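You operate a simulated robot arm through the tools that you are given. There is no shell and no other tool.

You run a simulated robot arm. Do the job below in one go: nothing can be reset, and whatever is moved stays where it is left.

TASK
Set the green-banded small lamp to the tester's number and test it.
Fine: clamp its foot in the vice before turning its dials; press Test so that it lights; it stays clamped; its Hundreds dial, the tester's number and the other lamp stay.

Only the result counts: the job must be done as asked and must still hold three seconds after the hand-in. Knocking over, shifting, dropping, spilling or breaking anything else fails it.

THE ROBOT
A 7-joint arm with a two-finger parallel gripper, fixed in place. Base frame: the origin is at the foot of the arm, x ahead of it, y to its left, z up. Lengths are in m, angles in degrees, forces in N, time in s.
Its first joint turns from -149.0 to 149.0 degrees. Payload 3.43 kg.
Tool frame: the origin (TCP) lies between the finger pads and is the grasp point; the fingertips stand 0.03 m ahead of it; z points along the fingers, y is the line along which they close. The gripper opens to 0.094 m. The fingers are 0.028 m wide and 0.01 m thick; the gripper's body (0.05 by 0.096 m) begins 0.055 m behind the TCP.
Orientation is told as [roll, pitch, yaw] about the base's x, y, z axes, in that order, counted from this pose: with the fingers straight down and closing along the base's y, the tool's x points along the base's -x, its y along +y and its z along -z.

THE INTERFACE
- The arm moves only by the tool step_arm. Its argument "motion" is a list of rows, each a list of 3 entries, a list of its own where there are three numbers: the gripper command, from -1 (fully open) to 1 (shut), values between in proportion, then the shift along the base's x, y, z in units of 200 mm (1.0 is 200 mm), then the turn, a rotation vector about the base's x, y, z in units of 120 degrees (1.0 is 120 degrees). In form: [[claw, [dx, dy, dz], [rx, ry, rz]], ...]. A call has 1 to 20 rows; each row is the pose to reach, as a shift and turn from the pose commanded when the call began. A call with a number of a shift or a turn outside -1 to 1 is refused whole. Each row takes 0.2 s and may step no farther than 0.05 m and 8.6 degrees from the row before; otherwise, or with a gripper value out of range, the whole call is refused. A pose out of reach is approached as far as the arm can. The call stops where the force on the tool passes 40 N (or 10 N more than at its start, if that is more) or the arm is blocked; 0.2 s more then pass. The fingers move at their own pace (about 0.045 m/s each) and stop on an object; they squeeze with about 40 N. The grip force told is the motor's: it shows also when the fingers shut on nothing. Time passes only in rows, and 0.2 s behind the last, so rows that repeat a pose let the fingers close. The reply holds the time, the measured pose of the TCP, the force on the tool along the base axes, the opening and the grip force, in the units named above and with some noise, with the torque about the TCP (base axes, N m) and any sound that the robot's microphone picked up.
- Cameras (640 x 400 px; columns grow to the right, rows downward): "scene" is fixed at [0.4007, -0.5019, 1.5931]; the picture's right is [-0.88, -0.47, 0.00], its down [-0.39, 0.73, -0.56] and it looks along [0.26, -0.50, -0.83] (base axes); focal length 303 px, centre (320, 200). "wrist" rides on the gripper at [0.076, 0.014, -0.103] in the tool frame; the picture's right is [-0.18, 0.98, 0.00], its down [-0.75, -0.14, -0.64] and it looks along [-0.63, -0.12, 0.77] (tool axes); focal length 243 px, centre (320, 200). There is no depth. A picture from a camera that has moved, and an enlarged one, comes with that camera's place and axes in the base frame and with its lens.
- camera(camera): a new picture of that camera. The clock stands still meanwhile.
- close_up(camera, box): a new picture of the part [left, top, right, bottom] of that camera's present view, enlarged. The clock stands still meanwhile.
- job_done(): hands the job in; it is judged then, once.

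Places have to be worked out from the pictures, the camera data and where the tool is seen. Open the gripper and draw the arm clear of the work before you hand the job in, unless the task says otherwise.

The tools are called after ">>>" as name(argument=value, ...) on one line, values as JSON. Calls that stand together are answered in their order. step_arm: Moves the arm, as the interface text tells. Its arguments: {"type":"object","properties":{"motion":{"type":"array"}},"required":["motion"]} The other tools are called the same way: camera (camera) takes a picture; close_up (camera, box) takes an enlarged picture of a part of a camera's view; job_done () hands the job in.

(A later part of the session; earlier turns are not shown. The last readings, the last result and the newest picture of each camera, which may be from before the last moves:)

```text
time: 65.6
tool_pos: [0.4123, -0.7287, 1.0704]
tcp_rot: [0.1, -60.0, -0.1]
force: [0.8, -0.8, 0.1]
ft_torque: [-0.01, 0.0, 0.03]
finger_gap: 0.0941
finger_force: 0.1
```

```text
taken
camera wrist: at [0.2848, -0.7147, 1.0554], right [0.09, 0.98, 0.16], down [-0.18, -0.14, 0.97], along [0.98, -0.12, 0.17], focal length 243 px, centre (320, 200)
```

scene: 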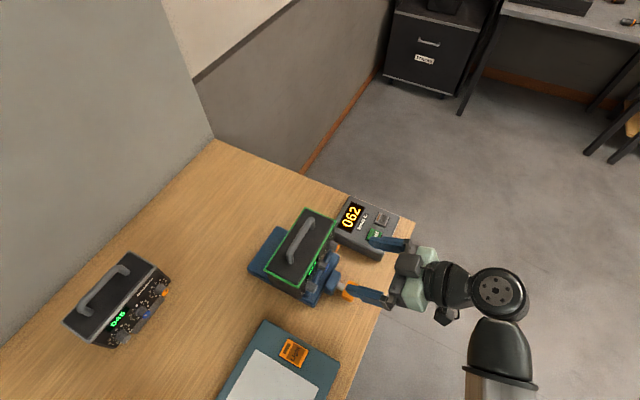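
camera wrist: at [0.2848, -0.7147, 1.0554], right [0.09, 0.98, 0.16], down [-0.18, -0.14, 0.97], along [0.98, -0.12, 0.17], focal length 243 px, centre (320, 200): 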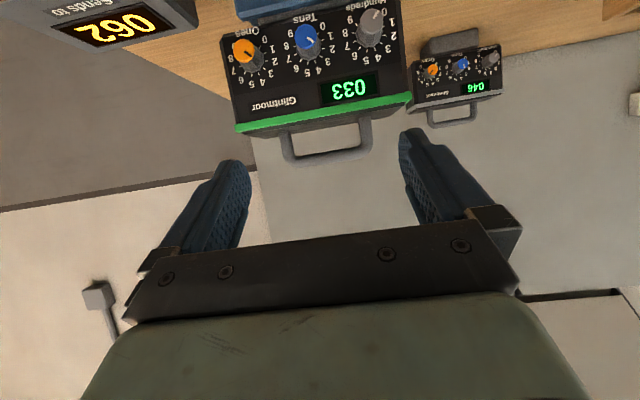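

Pitch -60° is reachable, and both cameras now have a clear view. I'll zoom in on the vice/lamp and on the dials.

>>> close_up(camera="scene", box=[240, 200, 360, 310])

>>> close_up(camera="wrist", box=[220, 0, 420, 140])

>>> close_up(camera="scene", box=[300, 230, 350, 310])

```text
3.64 times, centred on (300, 255) of scene
camera zoom: at [0.4007, -0.5019, 1.5931], right [-0.88, -0.47, 0.0], down [-0.39, 0.73, -0.56], along [0.26, -0.5, -0.83], focal length 1101 px, centre (393, 0)
```

zoom: 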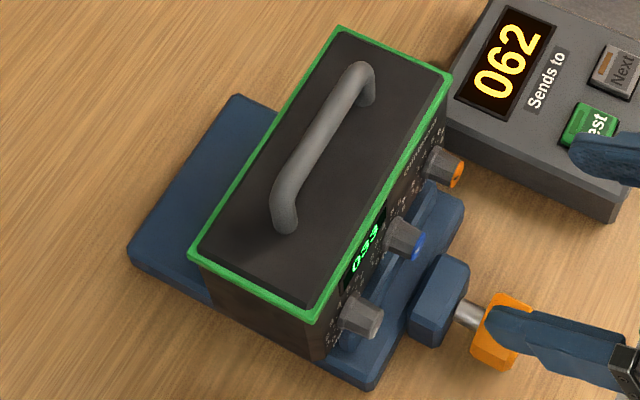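

```text
2.86 times, centred on (320, 70) of wrist
camera zoom: at [0.2848, -0.7147, 1.0554], right [0.09, 0.98, 0.16], down [-0.18, -0.14, 0.97], along [0.98, -0.12, 0.17], focal length 693 px, centre (320, 571)
```

zoom: 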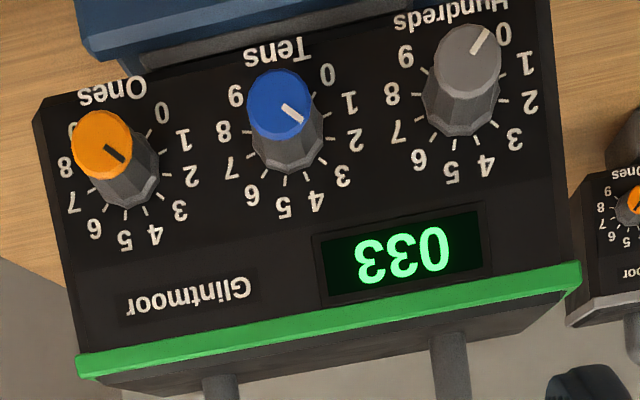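

```text
5.00 times, centred on (325, 270) of scene
camera zoom: at [0.4007, -0.5019, 1.5931], right [-0.88, -0.47, 0.0], down [-0.39, 0.73, -0.56], along [0.26, -0.5, -0.83], focal length 1513 px, centre (295, -150)
```

zoom: 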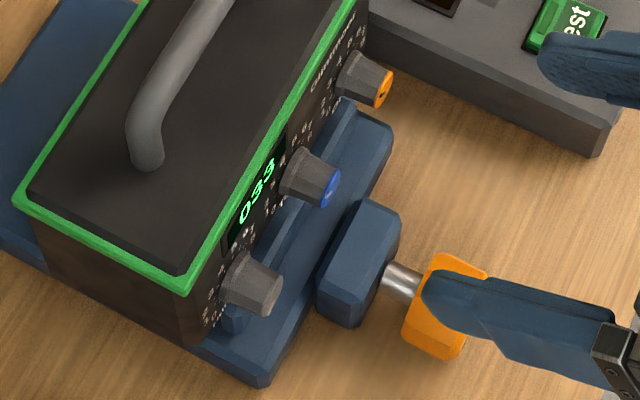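

Dial centres refine to z≈0.953 with faces at x≈0.508. Tens needs +90° of roll about x, so I'll first check at this safe spot that the tilted tool can reach rolls of -45° and +45°.

>>> step_arm(motion=[[-0.2, [0, 0, 0], [0.0625, 0, 0]], [-0.2, [0, 0, 0], [0.125, 0, 0]], [-0.2, [0, 0, 0], [0.1875, 0, 0]], [-0.2, [0, 0, 0], [0.25, 0, 0]], [-0.2, [0, 0, 0], [0.3125, 0, 0]], [-0.2, [0, 0, 0], [0.375, 0, 0]], [-0.2, [0, 0, 0], [0.375, 0, 0]]])

>>> step_arm(motion=[[-0.2, [0, 0, 0], [-0.0625, 0, 0]], [-0.2, [0, 0, 0], [-0.125, 0, 0]], [-0.2, [0, 0, 0], [-0.1875, 0, 0]], [-0.2, [0, 0, 0], [-0.25, 0, 0]], [-0.2, [0, 0, 0], [-0.3125, 0, 0]], [-0.2, [0, 0, 0], [-0.375, 0, 0]], [-0.2, [0, 0, 0], [-0.4375, 0, 0]], [-0.2, [0, 0, 0], [-0.5, 0, 0]], [-0.2, [0, 0, 0], [-0.5625, 0, 0]], [-0.2, [0, 0, 0], [-0.625, 0, 0]], [-0.2, [0, 0, 0], [-0.6875, 0, 0]], [-0.2, [0, 0, 0], [-0.75, 0, 0]], [-0.2, [0, 0, 0], [-0.75, 0, 0]]])

>>> camera(camera="scene")

>>> camera(camera="wrist")

```text
time: 67.2
tool_pos: [0.4116, -0.728, 1.0711]
tcp_rot: [63.6, -37.7, -50.9]
force: [-0.5, 0.3, -0.3]
ft_torque: [0.02, 0.02, 0.02]
finger_gap: 0.0565
finger_force: 0.1
```

```text
time: 70.0
tool_pos: [0.4115, -0.7289, 1.0718]
tcp_rot: [-63.6, -37.9, 50.8]
force: [0.0, -0.4, 0.5]
ft_torque: [0.02, 0.03, 0.02]
finger_gap: 0.0562
finger_force: 0.0
```

```text
taken
```

scene: 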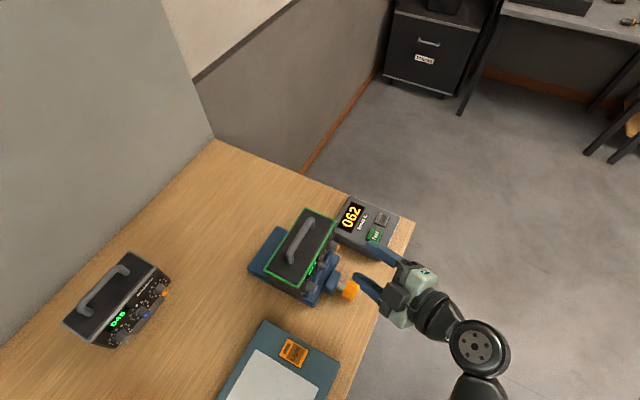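

```text
taken
camera wrist: at [0.2849, -0.7293, 1.05], right [0.09, 0.81, -0.58], down [-0.18, 0.59, 0.79], along [0.98, 0.03, 0.2], focal length 243 px, centre (320, 200)
```

wrist: 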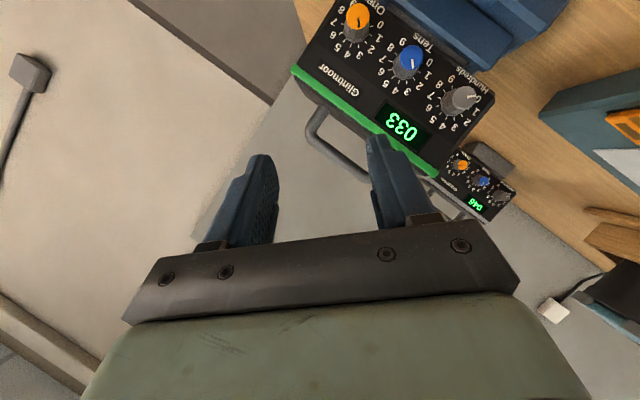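

Both rolls are reachable. I'm now at roll -45°. I'll go to a pre-approach point 60 mm back from the tens (blue) dial along the tool axis, with the fingers at ~36 mm.

>>> step_arm(motion=[[0.234, [0.03, 0.03, -0.12], [0, 0, 0]], [0.234, [0.07, 0.07, -0.24], [0, 0, 0]], [0.234, [0.11, 0.1, -0.35], [0, 0, 0]], [0.234, [0.1475, 0.136, -0.4475], [0, 0, 0]], [0.234, [0.1475, 0.136, -0.4475], [0, 0, 0]]])

>>> camera(camera="wrist")

>>> close_up(camera="scene", box=[290, 210, 420, 320])

```text
time: 71.2
tool_pos: [0.4412, -0.7016, 0.9794]
tcp_rot: [-63.4, -37.8, 50.8]
force: [0.5, -0.1, -0.8]
ft_torque: [0.01, 0.0, 0.01]
finger_gap: 0.036
finger_force: 0.2
```

```text
taken
camera wrist: at [0.3137, -0.7014, 0.9591], right [0.09, 0.81, -0.58], down [-0.18, 0.59, 0.79], along [0.98, 0.03, 0.2], focal length 243 px, centre (320, 200)
```

wrist: 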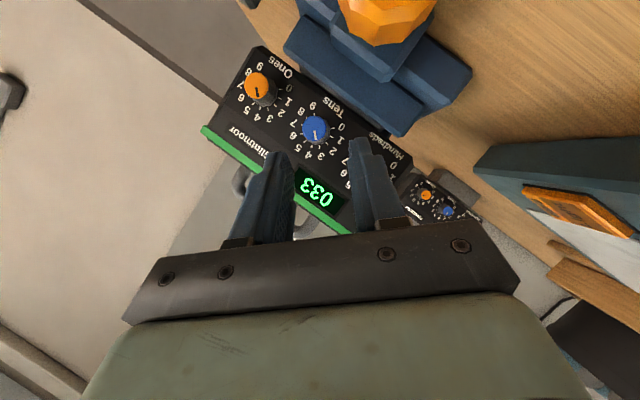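

```text
3.64 times, centred on (355, 265) of scene
camera zoom: at [0.4007, -0.5019, 1.5931], right [-0.88, -0.47, 0.0], down [-0.39, 0.73, -0.56], along [0.26, -0.5, -0.83], focal length 1101 px, centre (193, -36)
```

zoom: 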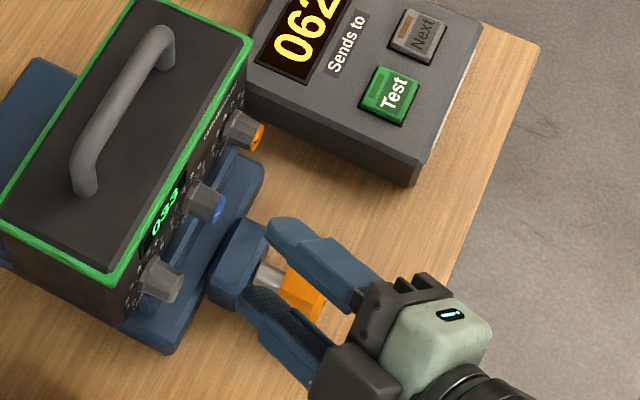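

>>> close_up(camera="wrist", box=[250, 80, 390, 200])

```text
3.33 times, centred on (320, 140) of wrist
camera zoom: at [0.3137, -0.7014, 0.9591], right [0.09, 0.81, -0.58], down [-0.18, 0.59, 0.79], along [0.98, 0.03, 0.2], focal length 809 px, centre (320, 400)
```

zoom: 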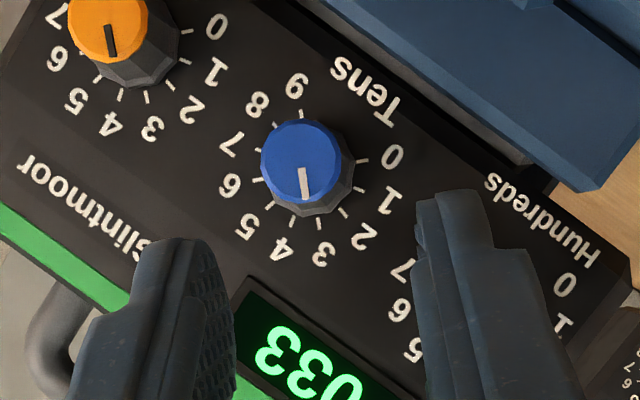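

The blue dial sits about 5 mm off the tool axis along the closing direction. I'll correct that and advance ~58 mm along the tool axis so the fingertips straddle the knob, stopping before the panel.

>>> step_arm(motion=[[0.234, [0.0065, -0.0095, 0.0255], [0, 0, 0]], [0.234, [0.07, -0.035, 0.0], [0, 0, 0]], [0.234, [0.13, -0.06, -0.025], [0, 0, 0]], [0.234, [0.18, -0.08, -0.045], [0, 0, 0]], [0.234, [0.22, -0.097, -0.062], [0, 0, 0]], [0.234, [0.2575, -0.112, -0.077], [0, 0, 0]], [0.234, [0.2575, -0.112, -0.077], [0, 0, 0]]])

>>> close_up(camera="wrist", box=[230, 90, 410, 230])

>>> close_up(camera="scene", box=[290, 210, 400, 310])

```text
time: 72.8
tool_pos: [0.4916, -0.7227, 0.9655]
tcp_rot: [-63.4, -37.8, 50.8]
force: [0.2, 0.4, 0.4]
ft_torque: [-0.02, -0.02, 0.0]
finger_gap: 0.0359
finger_force: 0.0
```

```text
2.86 times, centred on (320, 160) of wrist
camera zoom: at [0.3648, -0.7238, 0.9442], right [0.09, 0.81, -0.58], down [-0.18, 0.59, 0.79], along [0.98, 0.03, 0.2], focal length 693 px, centre (320, 314)
```

zoom: 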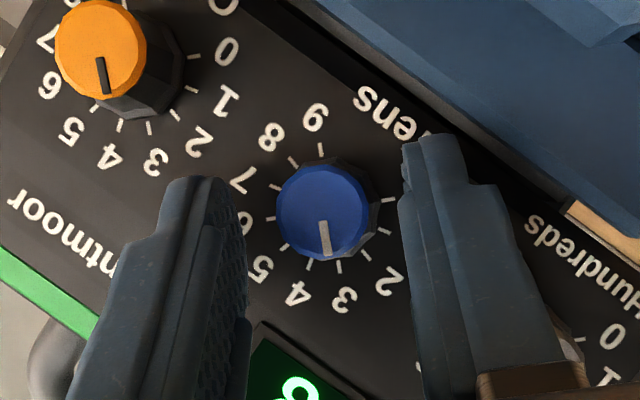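

```text
4.00 times, centred on (345, 260) of scene
camera zoom: at [0.4007, -0.5019, 1.5931], right [-0.88, -0.47, 0.0], down [-0.39, 0.73, -0.56], along [0.26, -0.5, -0.83], focal length 1211 px, centre (220, -40)
```

zoom: 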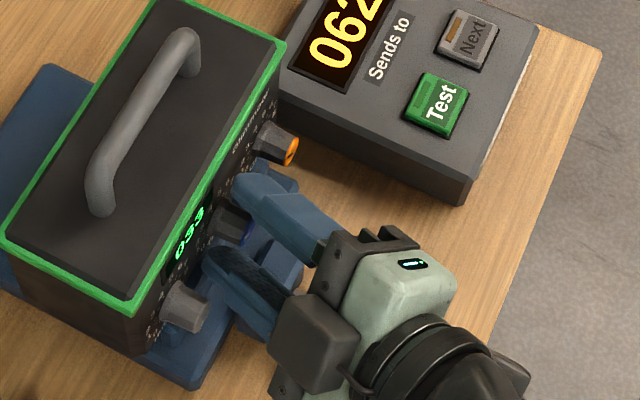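

The dial is centred between the fingers with about 10 mm of fingertip overlap. I'll advance 2 mm more and close.

>>> step_arm(motion=[[0.234, [0.0087, -0.0035, -0.0035], [0, 0, 0]], [0.5, [0.0087, -0.0035, -0.0035], [0, 0, 0]], [1, [0.0087, -0.0035, -0.0035], [0, 0, 0]], [1, [0.0087, -0.0035, -0.0035], [0, 0, 0]], [1, [0.0087, -0.0035, -0.0035], [0, 0, 0]]])

>>> close_up(camera="wrist", box=[230, 90, 410, 230])

```text
time: 74.0
tool_pos: [0.4916, -0.7232, 0.9638]
tcp_rot: [-63.3, -37.7, 50.6]
force: [-35.1, 15.0, -0.5]
ft_torque: [0.16, 1.36, -0.16]
finger_gap: 0.02
finger_force: 40.2
```

```text
2.86 times, centred on (320, 160) of wrist
camera zoom: at [0.3652, -0.7237, 0.9438], right [0.09, 0.81, -0.58], down [-0.18, 0.59, 0.79], along [0.98, 0.03, 0.2], focal length 693 px, centre (320, 314)
```

zoom: 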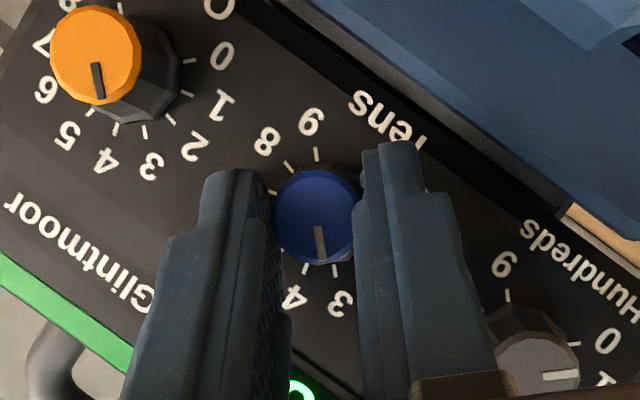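

The grip holds, but the tool is being pushed back with 35 N, either from the knob taper or a fingertip touching the panel. I'll back off a few millimetres to relieve it.

>>> step_arm(motion=[[1, [-0.006, 0.002, 0.002], [0, 0, 0]], [1, [-0.012, 0.004, 0.004], [0, 0, 0]], [1, [-0.012, 0.004, 0.004], [0, 0, 0]]])

>>> close_up(camera="scene", box=[240, 200, 400, 310])

```text
time: 74.8
tool_pos: [0.4936, -0.7231, 0.9655]
tcp_rot: [-63.3, -37.9, 50.8]
force: [-12.0, 8.8, -1.4]
ft_torque: [0.39, 1.34, -0.17]
finger_gap: 0.02
finger_force: 40.3
```

```text
3.64 times, centred on (320, 255) of scene
camera zoom: at [0.4007, -0.5019, 1.5931], right [-0.88, -0.47, 0.0], down [-0.39, 0.73, -0.56], along [0.26, -0.5, -0.83], focal length 1101 px, centre (320, 0)
```

zoom: 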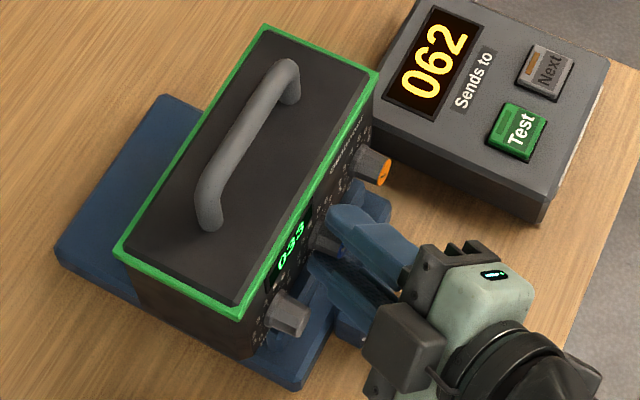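

The push-back dropped to 12 N and the lamp shows only a millimetre or two of give. I'll ease back another millimetre and turn the tens dial the first +45°, pivoting about the dial axis.

>>> step_arm(motion=[[1, [-0.005, 0, 0], [0, 0, 0]], [1, [-0.006, -0.0039, 0.0034], [0.0417, 0, 0]], [1, [-0.006, -0.008, 0.0064], [0.0833, 0, 0]], [1, [-0.006, -0.0124, 0.009], [0.125, 0, 0]], [1, [-0.006, -0.017, 0.0113], [0.1667, 0, 0]], [1, [-0.006, -0.0218, 0.0131], [0.2083, 0, 0]], [1, [-0.006, -0.0267, 0.0146], [0.25, 0, 0]], [1, [-0.006, -0.0317, 0.0156], [0.2917, 0, 0]], [1, [-0.006, -0.0368, 0.0161], [0.3333, 0, 0]], [1, [-0.006, -0.0419, 0.0162], [0.375, 0, 0]], [1, [-0.006, -0.0419, 0.0162], [0.375, 0, 0]]])

>>> close_up(camera="wrist", box=[230, 90, 410, 230])

>>> close_up(camera="scene", box=[240, 200, 400, 310])

```text
time: 77.2
tool_pos: [0.4919, -0.7329, 0.9676]
tcp_rot: [0.2, -59.9, -0.3]
force: [3.2, 0.4, 0.6]
ft_torque: [-0.02, 0.68, 0.04]
finger_gap: 0.0197
finger_force: 40.1
```

```text
2.86 times, centred on (320, 160) of wrist
camera zoom: at [0.364, -0.7182, 0.9541], right [0.09, 0.98, 0.16], down [-0.18, -0.14, 0.97], along [0.98, -0.12, 0.16], focal length 693 px, centre (320, 314)
```

zoom: 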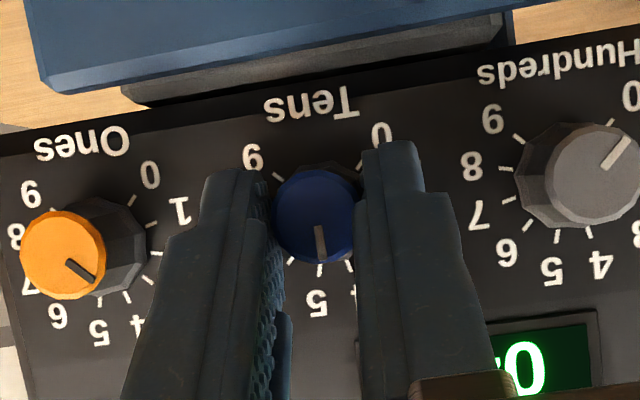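

```text
3.64 times, centred on (320, 255) of scene
camera zoom: at [0.4007, -0.5019, 1.5931], right [-0.88, -0.47, 0.0], down [-0.39, 0.73, -0.56], along [0.26, -0.5, -0.83], focal length 1101 px, centre (320, 0)
```

zoom: 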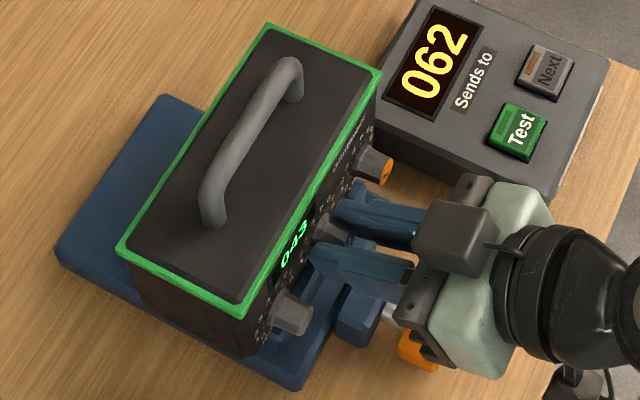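

The dial follows: the display now reads 043, with the pointer midway between 4 and 5 and low forces. I continue another +45° to bring it to 6.

>>> step_arm(motion=[[1, [0, -0.0051, 0], [0.0417, 0, 0]], [1, [0, -0.0101, -0.0011], [0.0833, 0, 0]], [1, [0, -0.0151, -0.0024], [0.125, 0, 0]], [1, [0, -0.0199, -0.004], [0.1667, 0, 0]], [1, [0, -0.0246, -0.0061], [0.2083, 0, 0]], [1, [0, -0.029, -0.0086], [0.25, 0, 0]], [1, [0, -0.0333, -0.0115], [0.2917, 0, 0]], [1, [0, -0.0373, -0.0147], [0.3333, 0, 0]], [1, [0, -0.0409, -0.0182], [0.375, 0, 0]], [1, [0, -0.0409, -0.0182], [0.375, 0, 0]]])

>>> close_up(camera="wrist", box=[230, 90, 410, 230])

>>> close_up(camera="scene", box=[240, 200, 400, 310])

```text
time: 79.4
tool_pos: [0.4922, -0.7389, 0.9661]
tcp_rot: [63.6, -37.7, -50.9]
force: [2.8, 1.8, -0.2]
ft_torque: [-0.11, 0.54, 0.11]
finger_gap: 0.0197
finger_force: 39.8
```

```text
2.86 times, centred on (320, 160) of wrist
camera zoom: at [0.3644, -0.7196, 0.9652], right [0.09, 0.58, 0.81], down [-0.18, -0.79, 0.59], along [0.98, -0.2, 0.03], focal length 693 px, centre (320, 314)
```

zoom: 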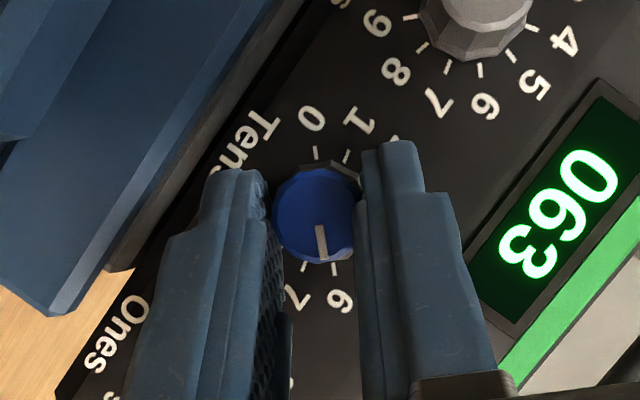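

```text
3.64 times, centred on (320, 255) of scene
camera zoom: at [0.4007, -0.5019, 1.5931], right [-0.88, -0.47, 0.0], down [-0.39, 0.73, -0.56], along [0.26, -0.5, -0.83], focal length 1101 px, centre (320, 0)
```

zoom: 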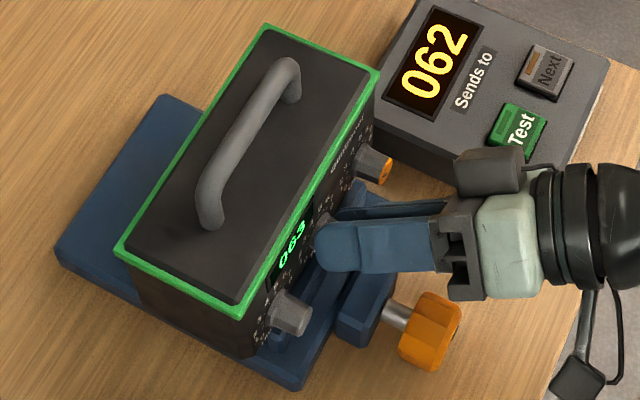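

The display reads 063, with the pointer matching 6 the same way it matched 3 before. I'll open slightly and back straight out along the tool axis.

>>> step_arm(motion=[[0.5, [0, 0, 0], [0, 0, 0]], [0.234, [0, 0, 0], [0, 0, 0]], [0.234, [0, 0, 0], [0, 0, 0]], [0.234, [-0.04, -0.0165, 0.0165], [0, 0, 0]], [0.234, [-0.1, -0.041, 0.041], [0, 0, 0]], [0.234, [-0.18, -0.073, 0.073], [0, 0, 0]], [0.234, [-0.26, -0.106, 0.106], [0, 0, 0]], [0.234, [-0.26, -0.106, 0.106], [0, 0, 0]]])

>>> close_up(camera="wrist", box=[220, 60, 440, 220])

>>> close_up(camera="scene", box=[240, 200, 400, 310])

```text
time: 81.2
tool_pos: [0.4372, -0.7614, 0.9876]
tcp_rot: [63.5, -37.7, -50.8]
force: [0.0, 0.5, 0.3]
ft_torque: [0.01, 0.01, 0.0]
finger_gap: 0.036
finger_force: 0.1
```

```text
2.50 times, centred on (330, 140) of wrist
camera zoom: at [0.3102, -0.7407, 0.9867], right [0.09, 0.58, 0.81], down [-0.18, -0.79, 0.59], along [0.98, -0.2, 0.03], focal length 606 px, centre (295, 350)
```

zoom: 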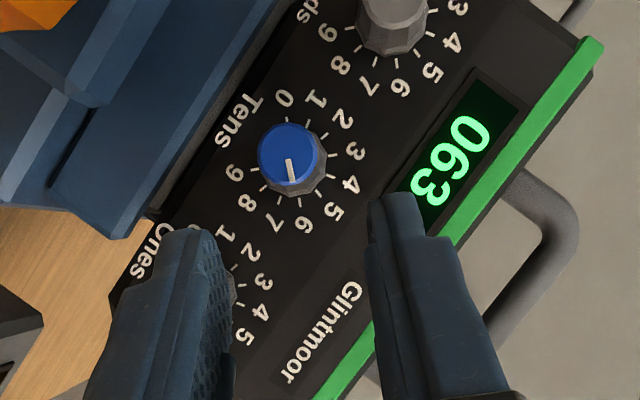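

```text
3.64 times, centred on (320, 255) of scene
camera zoom: at [0.4007, -0.5019, 1.5931], right [-0.88, -0.47, 0.0], down [-0.39, 0.73, -0.56], along [0.26, -0.5, -0.83], focal length 1101 px, centre (320, 0)
```

zoom: 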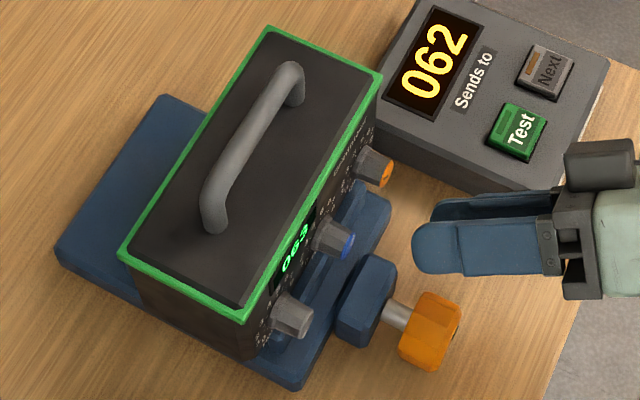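

Tens is set and the lamp sprang back to its original place, so it is held. Next I move to the pre-approach for the ones (orange) dial at roll +15°.

>>> step_arm(motion=[[0.234, [0, -0.04, 0.03], [-0.0625, 0, 0]], [0.234, [0, -0.085, 0.04], [-0.125, 0, 0]], [0.234, [0.0, -0.13, 0.04], [-0.1875, 0, 0]], [0.234, [0.0075, -0.1775, 0.0395], [-0.25, 0, 0]], [0.234, [0.0075, -0.1775, 0.0395], [-0.25, 0, 0]]])

>>> close_up(camera="wrist", box=[240, 80, 400, 200])

>>> close_up(camera="scene", box=[240, 200, 400, 310])

```text
time: 82.4
tool_pos: [0.4405, -0.796, 0.9954]
tcp_rot: [28.2, -56.8, -24.2]
force: [0.5, -0.1, 0.8]
ft_torque: [-0.02, 0.01, 0.0]
finger_gap: 0.0359
finger_force: 0.3
```

```text
3.33 times, centred on (320, 140) of wrist
camera zoom: at [0.3132, -0.7791, 0.9845], right [0.09, 0.91, 0.41], down [-0.18, -0.39, 0.9], along [0.98, -0.16, 0.13], focal length 809 px, centre (320, 400)
```

zoom: 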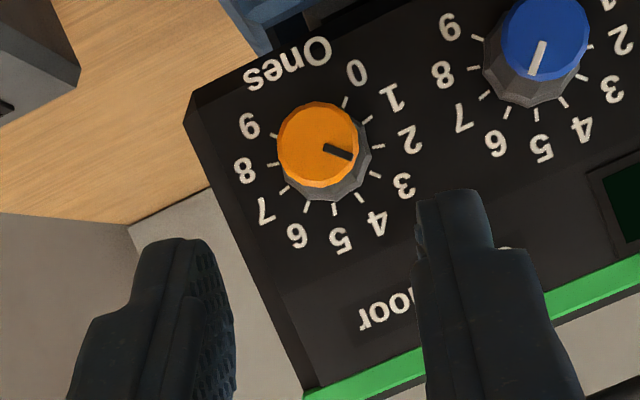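

```text
3.64 times, centred on (320, 255) of scene
camera zoom: at [0.4007, -0.5019, 1.5931], right [-0.88, -0.47, 0.0], down [-0.39, 0.73, -0.56], along [0.26, -0.5, -0.83], focal length 1101 px, centre (320, 0)
```

zoom: 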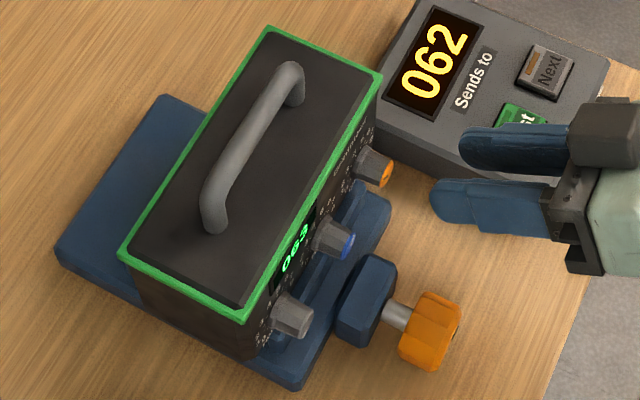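

The ones dial is centred on the tool axis. I'll advance 57 mm along it and close.

>>> step_arm(motion=[[0.234, [0.06, 0.009, -0.0335], [0, 0, 0]], [0.234, [0.12, 0.018, -0.067], [0, 0, 0]], [0.234, [0.17, 0.0254, -0.095], [0, 0, 0]], [0.234, [0.215, 0.032, -0.12], [0, 0, 0]], [0.234, [0.249, 0.0372, -0.139], [0, 0, 0]], [0.234, [0.249, 0.0372, -0.139], [0, 0, 0]]])

>>> close_up(camera="wrist", box=[230, 90, 410, 230])

>>> close_up(camera="scene", box=[240, 200, 400, 310])

```text
time: 83.8
tool_pos: [0.4894, -0.7893, 0.9668]
tcp_rot: [28.3, -56.8, -24.4]
force: [-0.8, -0.4, 0.6]
ft_torque: [0.0, -0.01, -0.03]
finger_gap: 0.036
finger_force: 0.0
```

```text
2.86 times, centred on (320, 160) of wrist
camera zoom: at [0.3627, -0.772, 0.9559], right [0.09, 0.91, 0.41], down [-0.18, -0.39, 0.9], along [0.98, -0.16, 0.13], focal length 693 px, centre (320, 314)
```

zoom: 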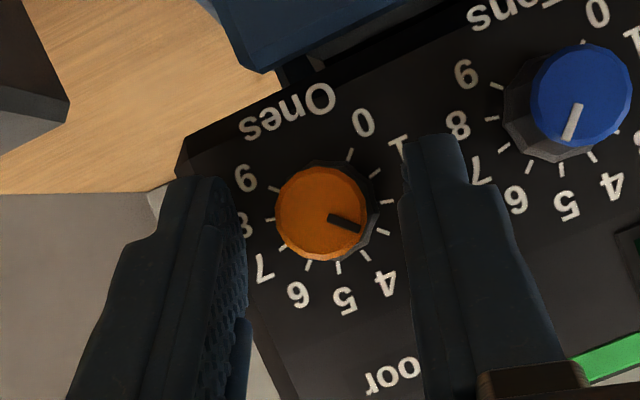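

```text
3.64 times, centred on (320, 255) of scene
camera zoom: at [0.4007, -0.5019, 1.5931], right [-0.88, -0.47, 0.0], down [-0.39, 0.73, -0.56], along [0.26, -0.5, -0.83], focal length 1101 px, centre (320, 0)
```

zoom: 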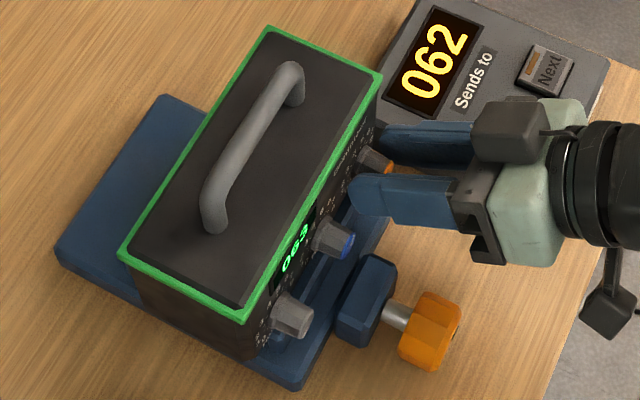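

Same geometry as with the tens dial. Closing without any extra advance.

>>> step_arm(motion=[[0.5, [0, 0, 0], [0, 0, 0]], [1, [0, 0, 0], [0, 0, 0]], [1, [0, 0, 0], [0, 0, 0]]])

>>> close_up(camera="wrist", box=[230, 90, 410, 230])

```text
time: 84.6
tool_pos: [0.4913, -0.7891, 0.9671]
tcp_rot: [28.3, -56.8, -24.3]
force: [-0.1, 5.0, 0.9]
ft_torque: [0.06, -0.01, 0.2]
finger_gap: 0.0196
finger_force: 40.0
```

```text
2.86 times, centred on (320, 160) of wrist
camera zoom: at [0.3626, -0.7715, 0.9562], right [0.09, 0.91, 0.41], down [-0.18, -0.39, 0.9], along [0.98, -0.16, 0.13], focal length 693 px, centre (320, 314)
```

zoom: 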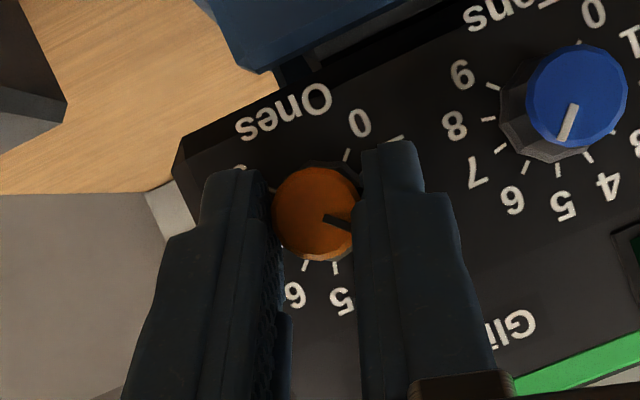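

Clean grip with little force. Turning the ones dial -30° about its axis.

>>> step_arm(motion=[[1, [0, 0.005, 0.001], [-0.0417, 0, 0]], [1, [0, 0.0102, 0.0018], [-0.0833, 0, 0]], [1, [0, 0.0153, 0.002], [-0.125, 0, 0]], [1, [0, 0.0205, 0.002], [-0.1667, 0, 0]], [1, [0, 0.0256, 0.001], [-0.2083, 0, 0]], [1, [0, 0.0305, 0.0], [-0.25, 0, 0]], [1, [0, 0.0305, 0.0], [-0.25, 0, 0]]])

>>> close_up(camera="wrist", box=[230, 90, 410, 230])

>>> close_up(camera="scene", box=[240, 200, 400, 310])

```text
time: 86.2
tool_pos: [0.4896, -0.7824, 0.9683]
tcp_rot: [-28.2, -56.8, 24.3]
force: [0.6, 2.8, -0.6]
ft_torque: [0.02, -0.23, 0.16]
finger_gap: 0.0197
finger_force: 40.0
```

```text
2.86 times, centred on (320, 160) of wrist
camera zoom: at [0.3626, -0.7733, 0.9488], right [0.09, 0.99, -0.1], down [-0.18, 0.12, 0.98], along [0.98, -0.07, 0.19], focal length 693 px, centre (320, 314)
```

zoom: 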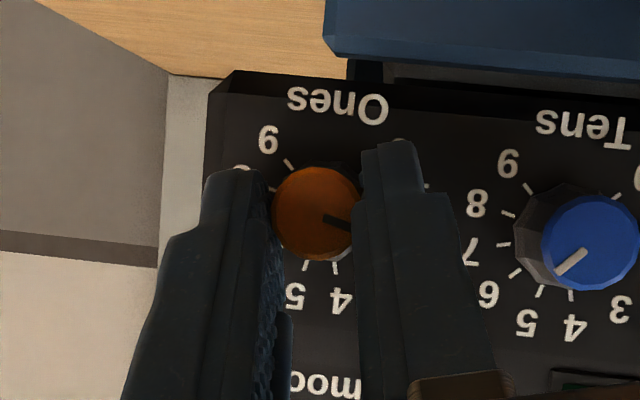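

```text
3.64 times, centred on (320, 255) of scene
camera zoom: at [0.4007, -0.5019, 1.5931], right [-0.88, -0.47, 0.0], down [-0.39, 0.73, -0.56], along [0.26, -0.5, -0.83], focal length 1101 px, centre (320, 0)
```

zoom: 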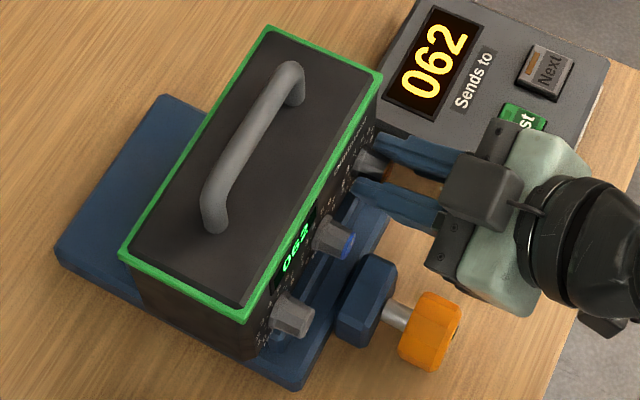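

The display reads 062. I'll open and back out along the tool axis.

>>> step_arm(motion=[[0.5, [0, 0, 0], [0, 0, 0]], [0.234, [0, 0, 0], [0, 0, 0]], [0.234, [0, 0, 0], [0, 0, 0]], [0.234, [-0.04, 0.006, 0.0223], [0, 0, 0]], [0.234, [-0.1, 0.015, 0.056], [0, 0, 0]], [0.234, [-0.18, 0.027, 0.1], [0, 0, 0]], [0.234, [-0.28, 0.042, 0.156], [0, 0, 0]], [0.234, [-0.28, 0.042, 0.156], [0, 0, 0]]])

>>> close_up(camera="wrist", box=[220, 50, 440, 220])

>>> close_up(camera="scene", box=[240, 200, 400, 310])

```text
time: 88.0
tool_pos: [0.4343, -0.7749, 0.9979]
tcp_rot: [-28.1, -56.8, 24.1]
force: [0.0, -0.2, -0.2]
ft_torque: [-0.01, -0.01, -0.04]
finger_gap: 0.0358
finger_force: 0.1
```

```text
2.35 times, centred on (330, 135) of wrist
camera zoom: at [0.3061, -0.7655, 0.9799], right [0.09, 0.99, -0.1], down [-0.18, 0.11, 0.98], along [0.98, -0.07, 0.19], focal length 571 px, centre (296, 353)
```

zoom: 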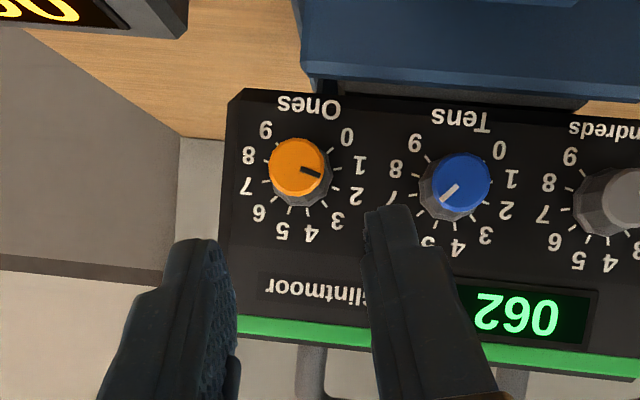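

```text
3.64 times, centred on (320, 255) of scene
camera zoom: at [0.4007, -0.5019, 1.5931], right [-0.88, -0.47, 0.0], down [-0.39, 0.73, -0.56], along [0.26, -0.5, -0.83], focal length 1101 px, centre (320, 0)
```

zoom: 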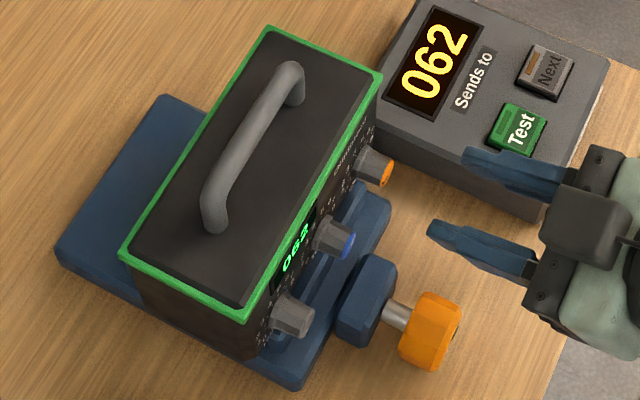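

Display 062, with dials at 0, 6 and 2 and the lamp unmoved. Now for the Test button: I'll raise the hand, bring the tool back to vertical, close the fingers and hover over the tester.

>>> step_arm(motion=[[0.5, [-0.02, -0.02, 0.15], [0, 0, 0]], [1, [-0.02, -0.04, 0.3], [0.0142, 0.0621, -0.0082]], [1, [-0.01, -0.1, 0.4], [0.0283, 0.1243, -0.0164]], [1, [0.0, -0.17, 0.4], [0.0425, 0.1864, -0.0245]], [1, [0.015, -0.24, 0.4], [0.0567, 0.2486, -0.0327]], [1, [0.03, -0.31, 0.4], [0.0708, 0.3107, -0.0409]], [1, [0.045, -0.38, 0.38], [0.085, 0.3728, -0.0491]], [1, [0.055, -0.45, 0.34], [0.0991, 0.435, -0.0572]], [1, [0.0635, -0.52, 0.3], [0.1133, 0.4971, -0.0654]], [1, [0.0635, -0.52, 0.3], [0.1133, 0.4971, -0.0654]]])

>>> camera(camera="wrist")

>>> camera(camera="scene")

```text
time: 90.2
tool_pos: [0.4466, -0.877, 1.059]
tcp_rot: [0.1, 0.1, -0.2]
force: [-0.4, 0.5, 0.1]
ft_torque: [0.01, 0.03, 0.01]
finger_gap: 0.0
finger_force: 32.9
```

```text
taken
camera wrist: at [0.3705, -0.8648, 1.1608], right [0.19, 0.98, 0.0], down [0.75, -0.14, 0.64], along [0.63, -0.12, -0.77], focal length 243 px, centre (320, 200)
```

wrist: 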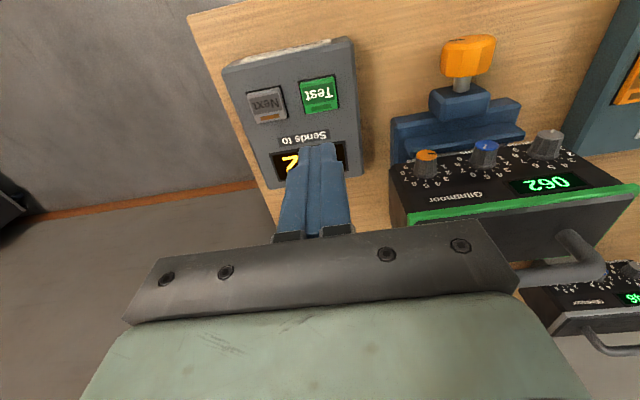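

```text
taken
```

scene: 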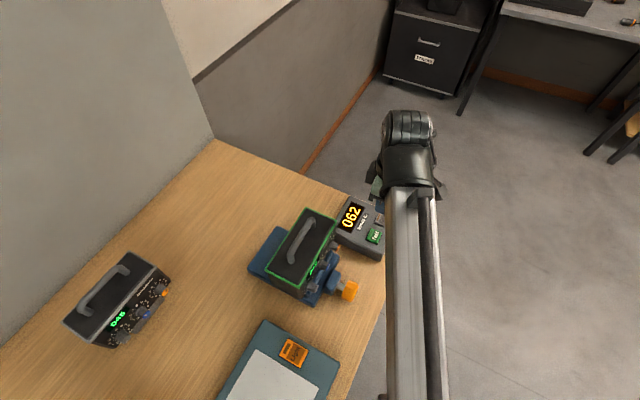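

The Test button appears directly under the tool axis. Zooming to confirm before pressing.

>>> close_up(camera="wrist", box=[220, 40, 380, 180])

>>> close_up(camera="scene", box=[330, 190, 420, 265])

```text
2.86 times, centred on (300, 110) of wrist
camera zoom: at [0.3705, -0.8648, 1.1608], right [0.19, 0.98, 0.0], down [0.75, -0.14, 0.64], along [0.63, -0.12, -0.77], focal length 693 px, centre (377, 457)
```

zoom: 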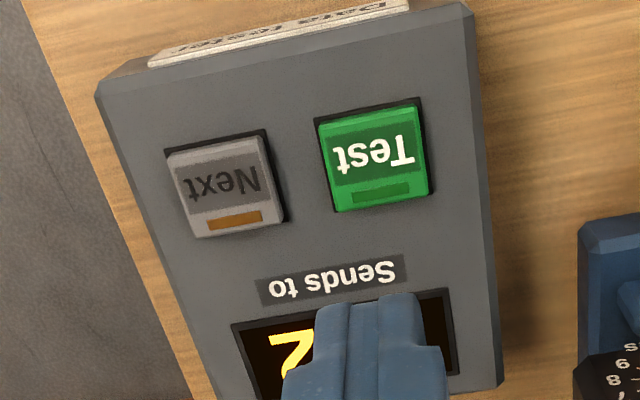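

```text
5.33 times, centred on (375, 228) of scene
camera zoom: at [0.4007, -0.5019, 1.5931], right [-0.88, -0.47, 0.0], down [-0.39, 0.73, -0.56], along [0.26, -0.5, -0.83], focal length 1614 px, centre (27, 53)
```

zoom: 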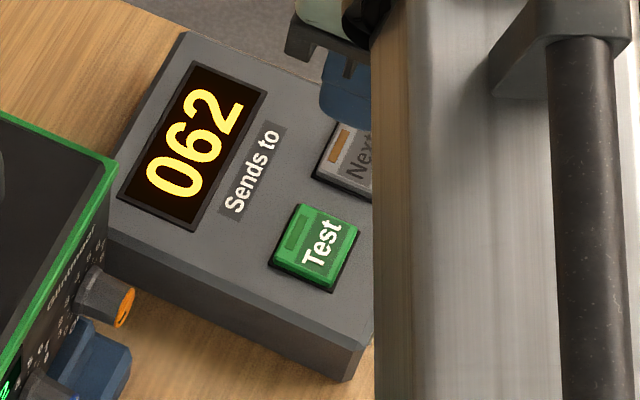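

The Test button is at about (0.447, -0.8805, 0.902). I'll descend with closed fingers to just above it.

>>> step_arm(motion=[[1, [0, -0.01, -0.15], [0, 0, 0]], [1, [0, -0.0175, -0.3], [0, 0, 0]], [1, [0, -0.0175, -0.42], [0, 0, 0]], [1, [0, -0.0175, -0.5], [0, 0, 0]], [1, [0, -0.0175, -0.56], [0, 0, 0]], [1, [0, -0.0175, -0.56], [0, 0, 0]]])

>>> close_up(camera="wrist", box=[220, 60, 420, 220])

```text
time: 91.6
tool_pos: [0.4468, -0.8821, 0.9462]
tcp_rot: [0.0, 0.0, 0.0]
force: [-0.3, 0.0, -0.3]
ft_torque: [0.01, 0.0, -0.01]
finger_gap: 0.0
finger_force: 32.7
```

```text
2.50 times, centred on (320, 140) of wrist
camera zoom: at [0.3703, -0.8673, 1.048], right [0.18, 0.98, 0.0], down [0.75, -0.14, 0.64], along [0.63, -0.12, -0.77], focal length 606 px, centre (320, 350)
```

zoom: 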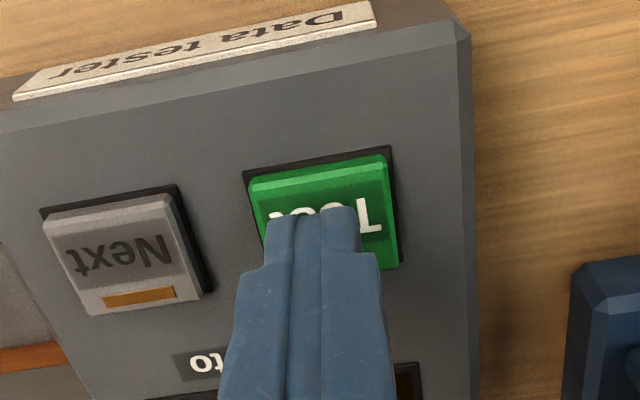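

The fingertips are right above the Test button, at z≈0.916 at the tip. Pressing down in 1.5 mm steps.

>>> step_arm(motion=[[1, [0, 0, -0.02], [0, 0, 0]], [1, [0, 0, -0.035], [0, 0, 0]], [1, [0, 0, -0.0425], [0, 0, 0]], [1, [0, 0, -0.05], [0, 0, 0]], [1, [0, 0, -0.0575], [0, 0, 0]], [1, [0, 0, -0.065], [0, 0, 0]]])

>>> close_up(camera="scene", box=[240, 190, 420, 310])

```text
time: 93.0
tool_pos: [0.4461, -0.8822, 0.9345]
tcp_rot: [0.0, -0.1, 0.1]
force: [2.3, -2.2, 21.8]
ft_torque: [-0.07, -0.01, 0.05]
finger_gap: 0.0002
finger_force: 32.6
heard: click
```

```text
3.33 times, centred on (330, 250) of scene
camera zoom: at [0.4007, -0.5019, 1.5931], right [-0.88, -0.47, 0.0], down [-0.39, 0.73, -0.56], along [0.26, -0.5, -0.83], focal length 1009 px, centre (287, 33)
```

zoom: 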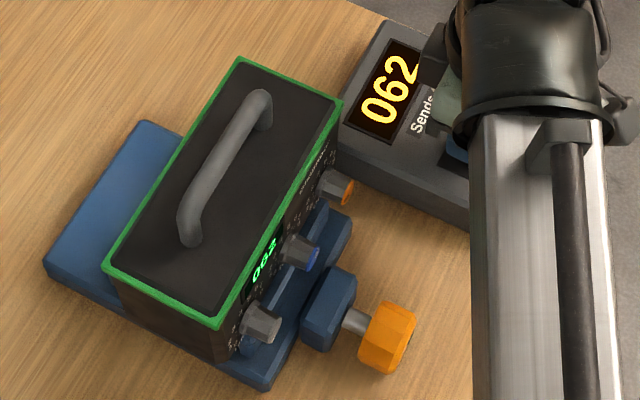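

A click was heard at 22 N. I'll release the button and look at the lamp.

>>> step_arm(motion=[[1, [0, 0, 0.02], [0, 0, 0]], [1, [0, 0, 0.1], [0, 0, 0]], [1, [0, 0, 0.25], [0, 0, 0]], [1, [0, 0, 0.4], [0, 0, 0]], [1, [0, 0, 0.5], [0, 0, 0]], [1, [0, 0, 0.5], [0, 0, 0]]])

>>> camera(camera="scene")

>>> camera(camera="wrist")

```text
time: 94.4
tool_pos: [0.4476, -0.8826, 1.0326]
tcp_rot: [0.0, -0.1, -0.1]
force: [0.7, 0.7, 0.6]
ft_torque: [0.02, -0.01, 0.0]
finger_gap: 0.0002
finger_force: 32.3
```

```text
taken
```

scene: 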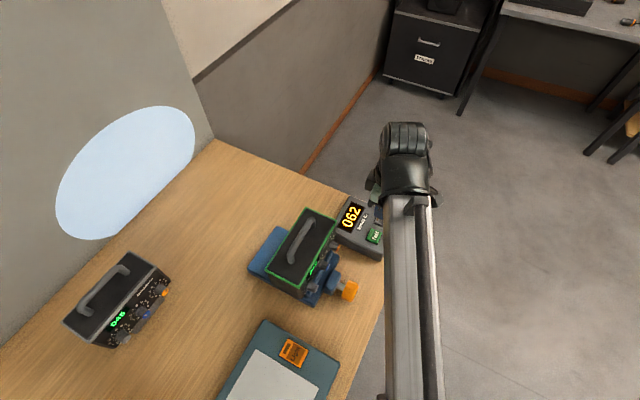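

```text
taken
camera wrist: at [0.3698, -0.8675, 1.1355], right [0.18, 0.98, 0.0], down [0.75, -0.14, 0.64], along [0.63, -0.12, -0.77], focal length 243 px, centre (320, 200)
```

wrist: 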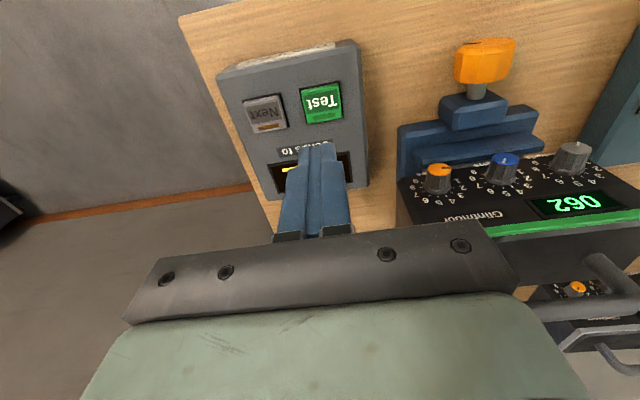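

The lamp lit: a bright spot now shows on the wall behind it. The tester still reads 062, the lamp 062 and the other lamp 046. I'll open the gripper, withdraw toward the start pose and verify everything.

>>> step_arm(motion=[[0.5, [-0.04, -0.02, 0.15], [0, 0, 0]], [0, [-0.08, -0.04, 0.3], [0, 0, 0]], [-0.5, [-0.12, -0.06, 0.5], [0, 0, 0]], [-1, [-0.16, -0.08, 0.7], [0, 0, 0]], [-1, [-0.2, -0.09, 0.9], [0, 0, 0]], [-1, [-0.2, -0.09, 1.0], [0, 0, 0]], [-1, [-0.2, -0.09, 1.0], [0, 0, 0]], [-1, [-0.2, -0.09, 1.0], [0, 0, 0]]])

>>> camera(camera="scene")

>>> close_up(camera="scene", box=[240, 190, 420, 310])

>>> close_up(camera="scene", box=[50, 240, 190, 360])

>>> camera(camera="wrist")

```text
time: 96.2
tool_pos: [0.4062, -0.8986, 1.2341]
tcp_rot: [-0.1, 0.0, -0.1]
force: [1.3, -0.3, -0.7]
ft_torque: [-0.01, -0.03, -0.02]
finger_gap: 0.0943
finger_force: 0.1
```

```text
taken
```

scene: 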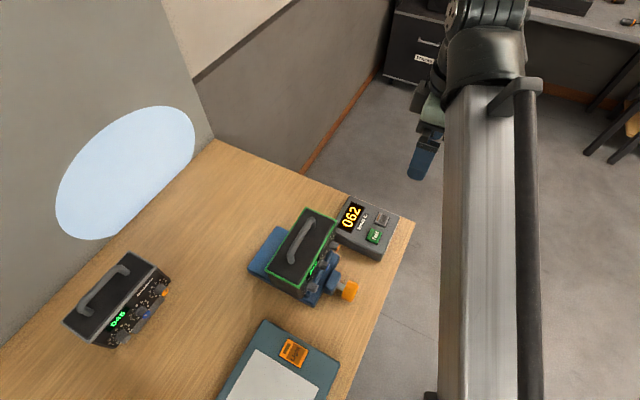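

```text
3.33 times, centred on (330, 250) of scene
camera zoom: at [0.4007, -0.5019, 1.5931], right [-0.88, -0.47, 0.0], down [-0.39, 0.73, -0.56], along [0.26, -0.5, -0.83], focal length 1009 px, centre (287, 33)
```

zoom: 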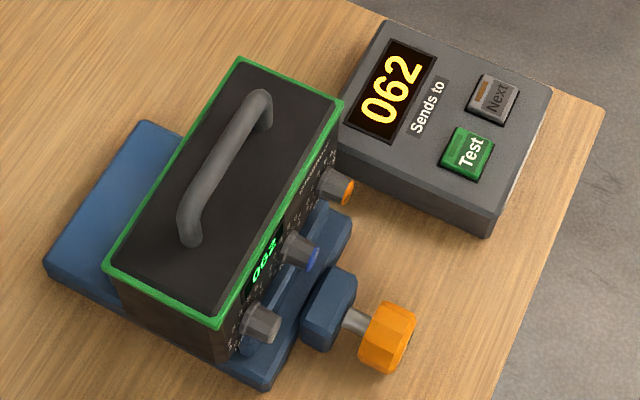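

```text
3.33 times, centred on (120, 300) of scene
camera zoom: at [0.4007, -0.5019, 1.5931], right [-0.88, -0.47, 0.0], down [-0.39, 0.73, -0.56], along [0.26, -0.5, -0.83], focal length 1009 px, centre (987, -133)
```

zoom: 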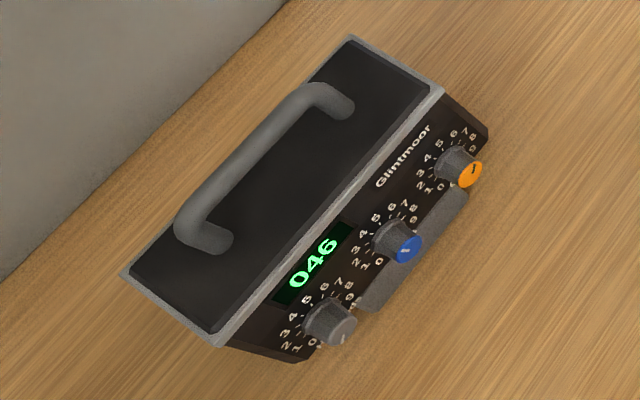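

```text
taken
camera wrist: at [0.3309, -0.8847, 1.3359], right [0.18, 0.98, 0.0], down [0.75, -0.14, 0.64], along [0.63, -0.12, -0.77], focal length 243 px, centre (320, 200)
```

wrist: 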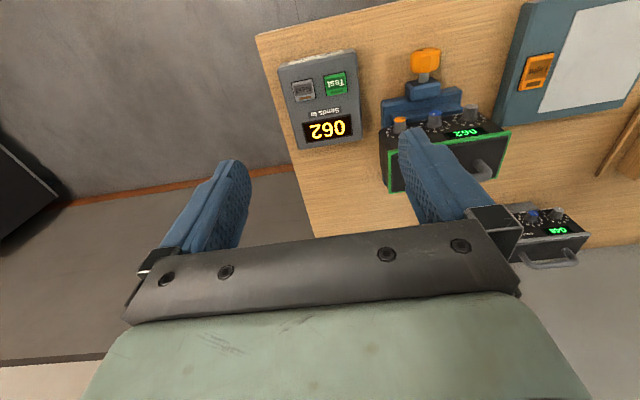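

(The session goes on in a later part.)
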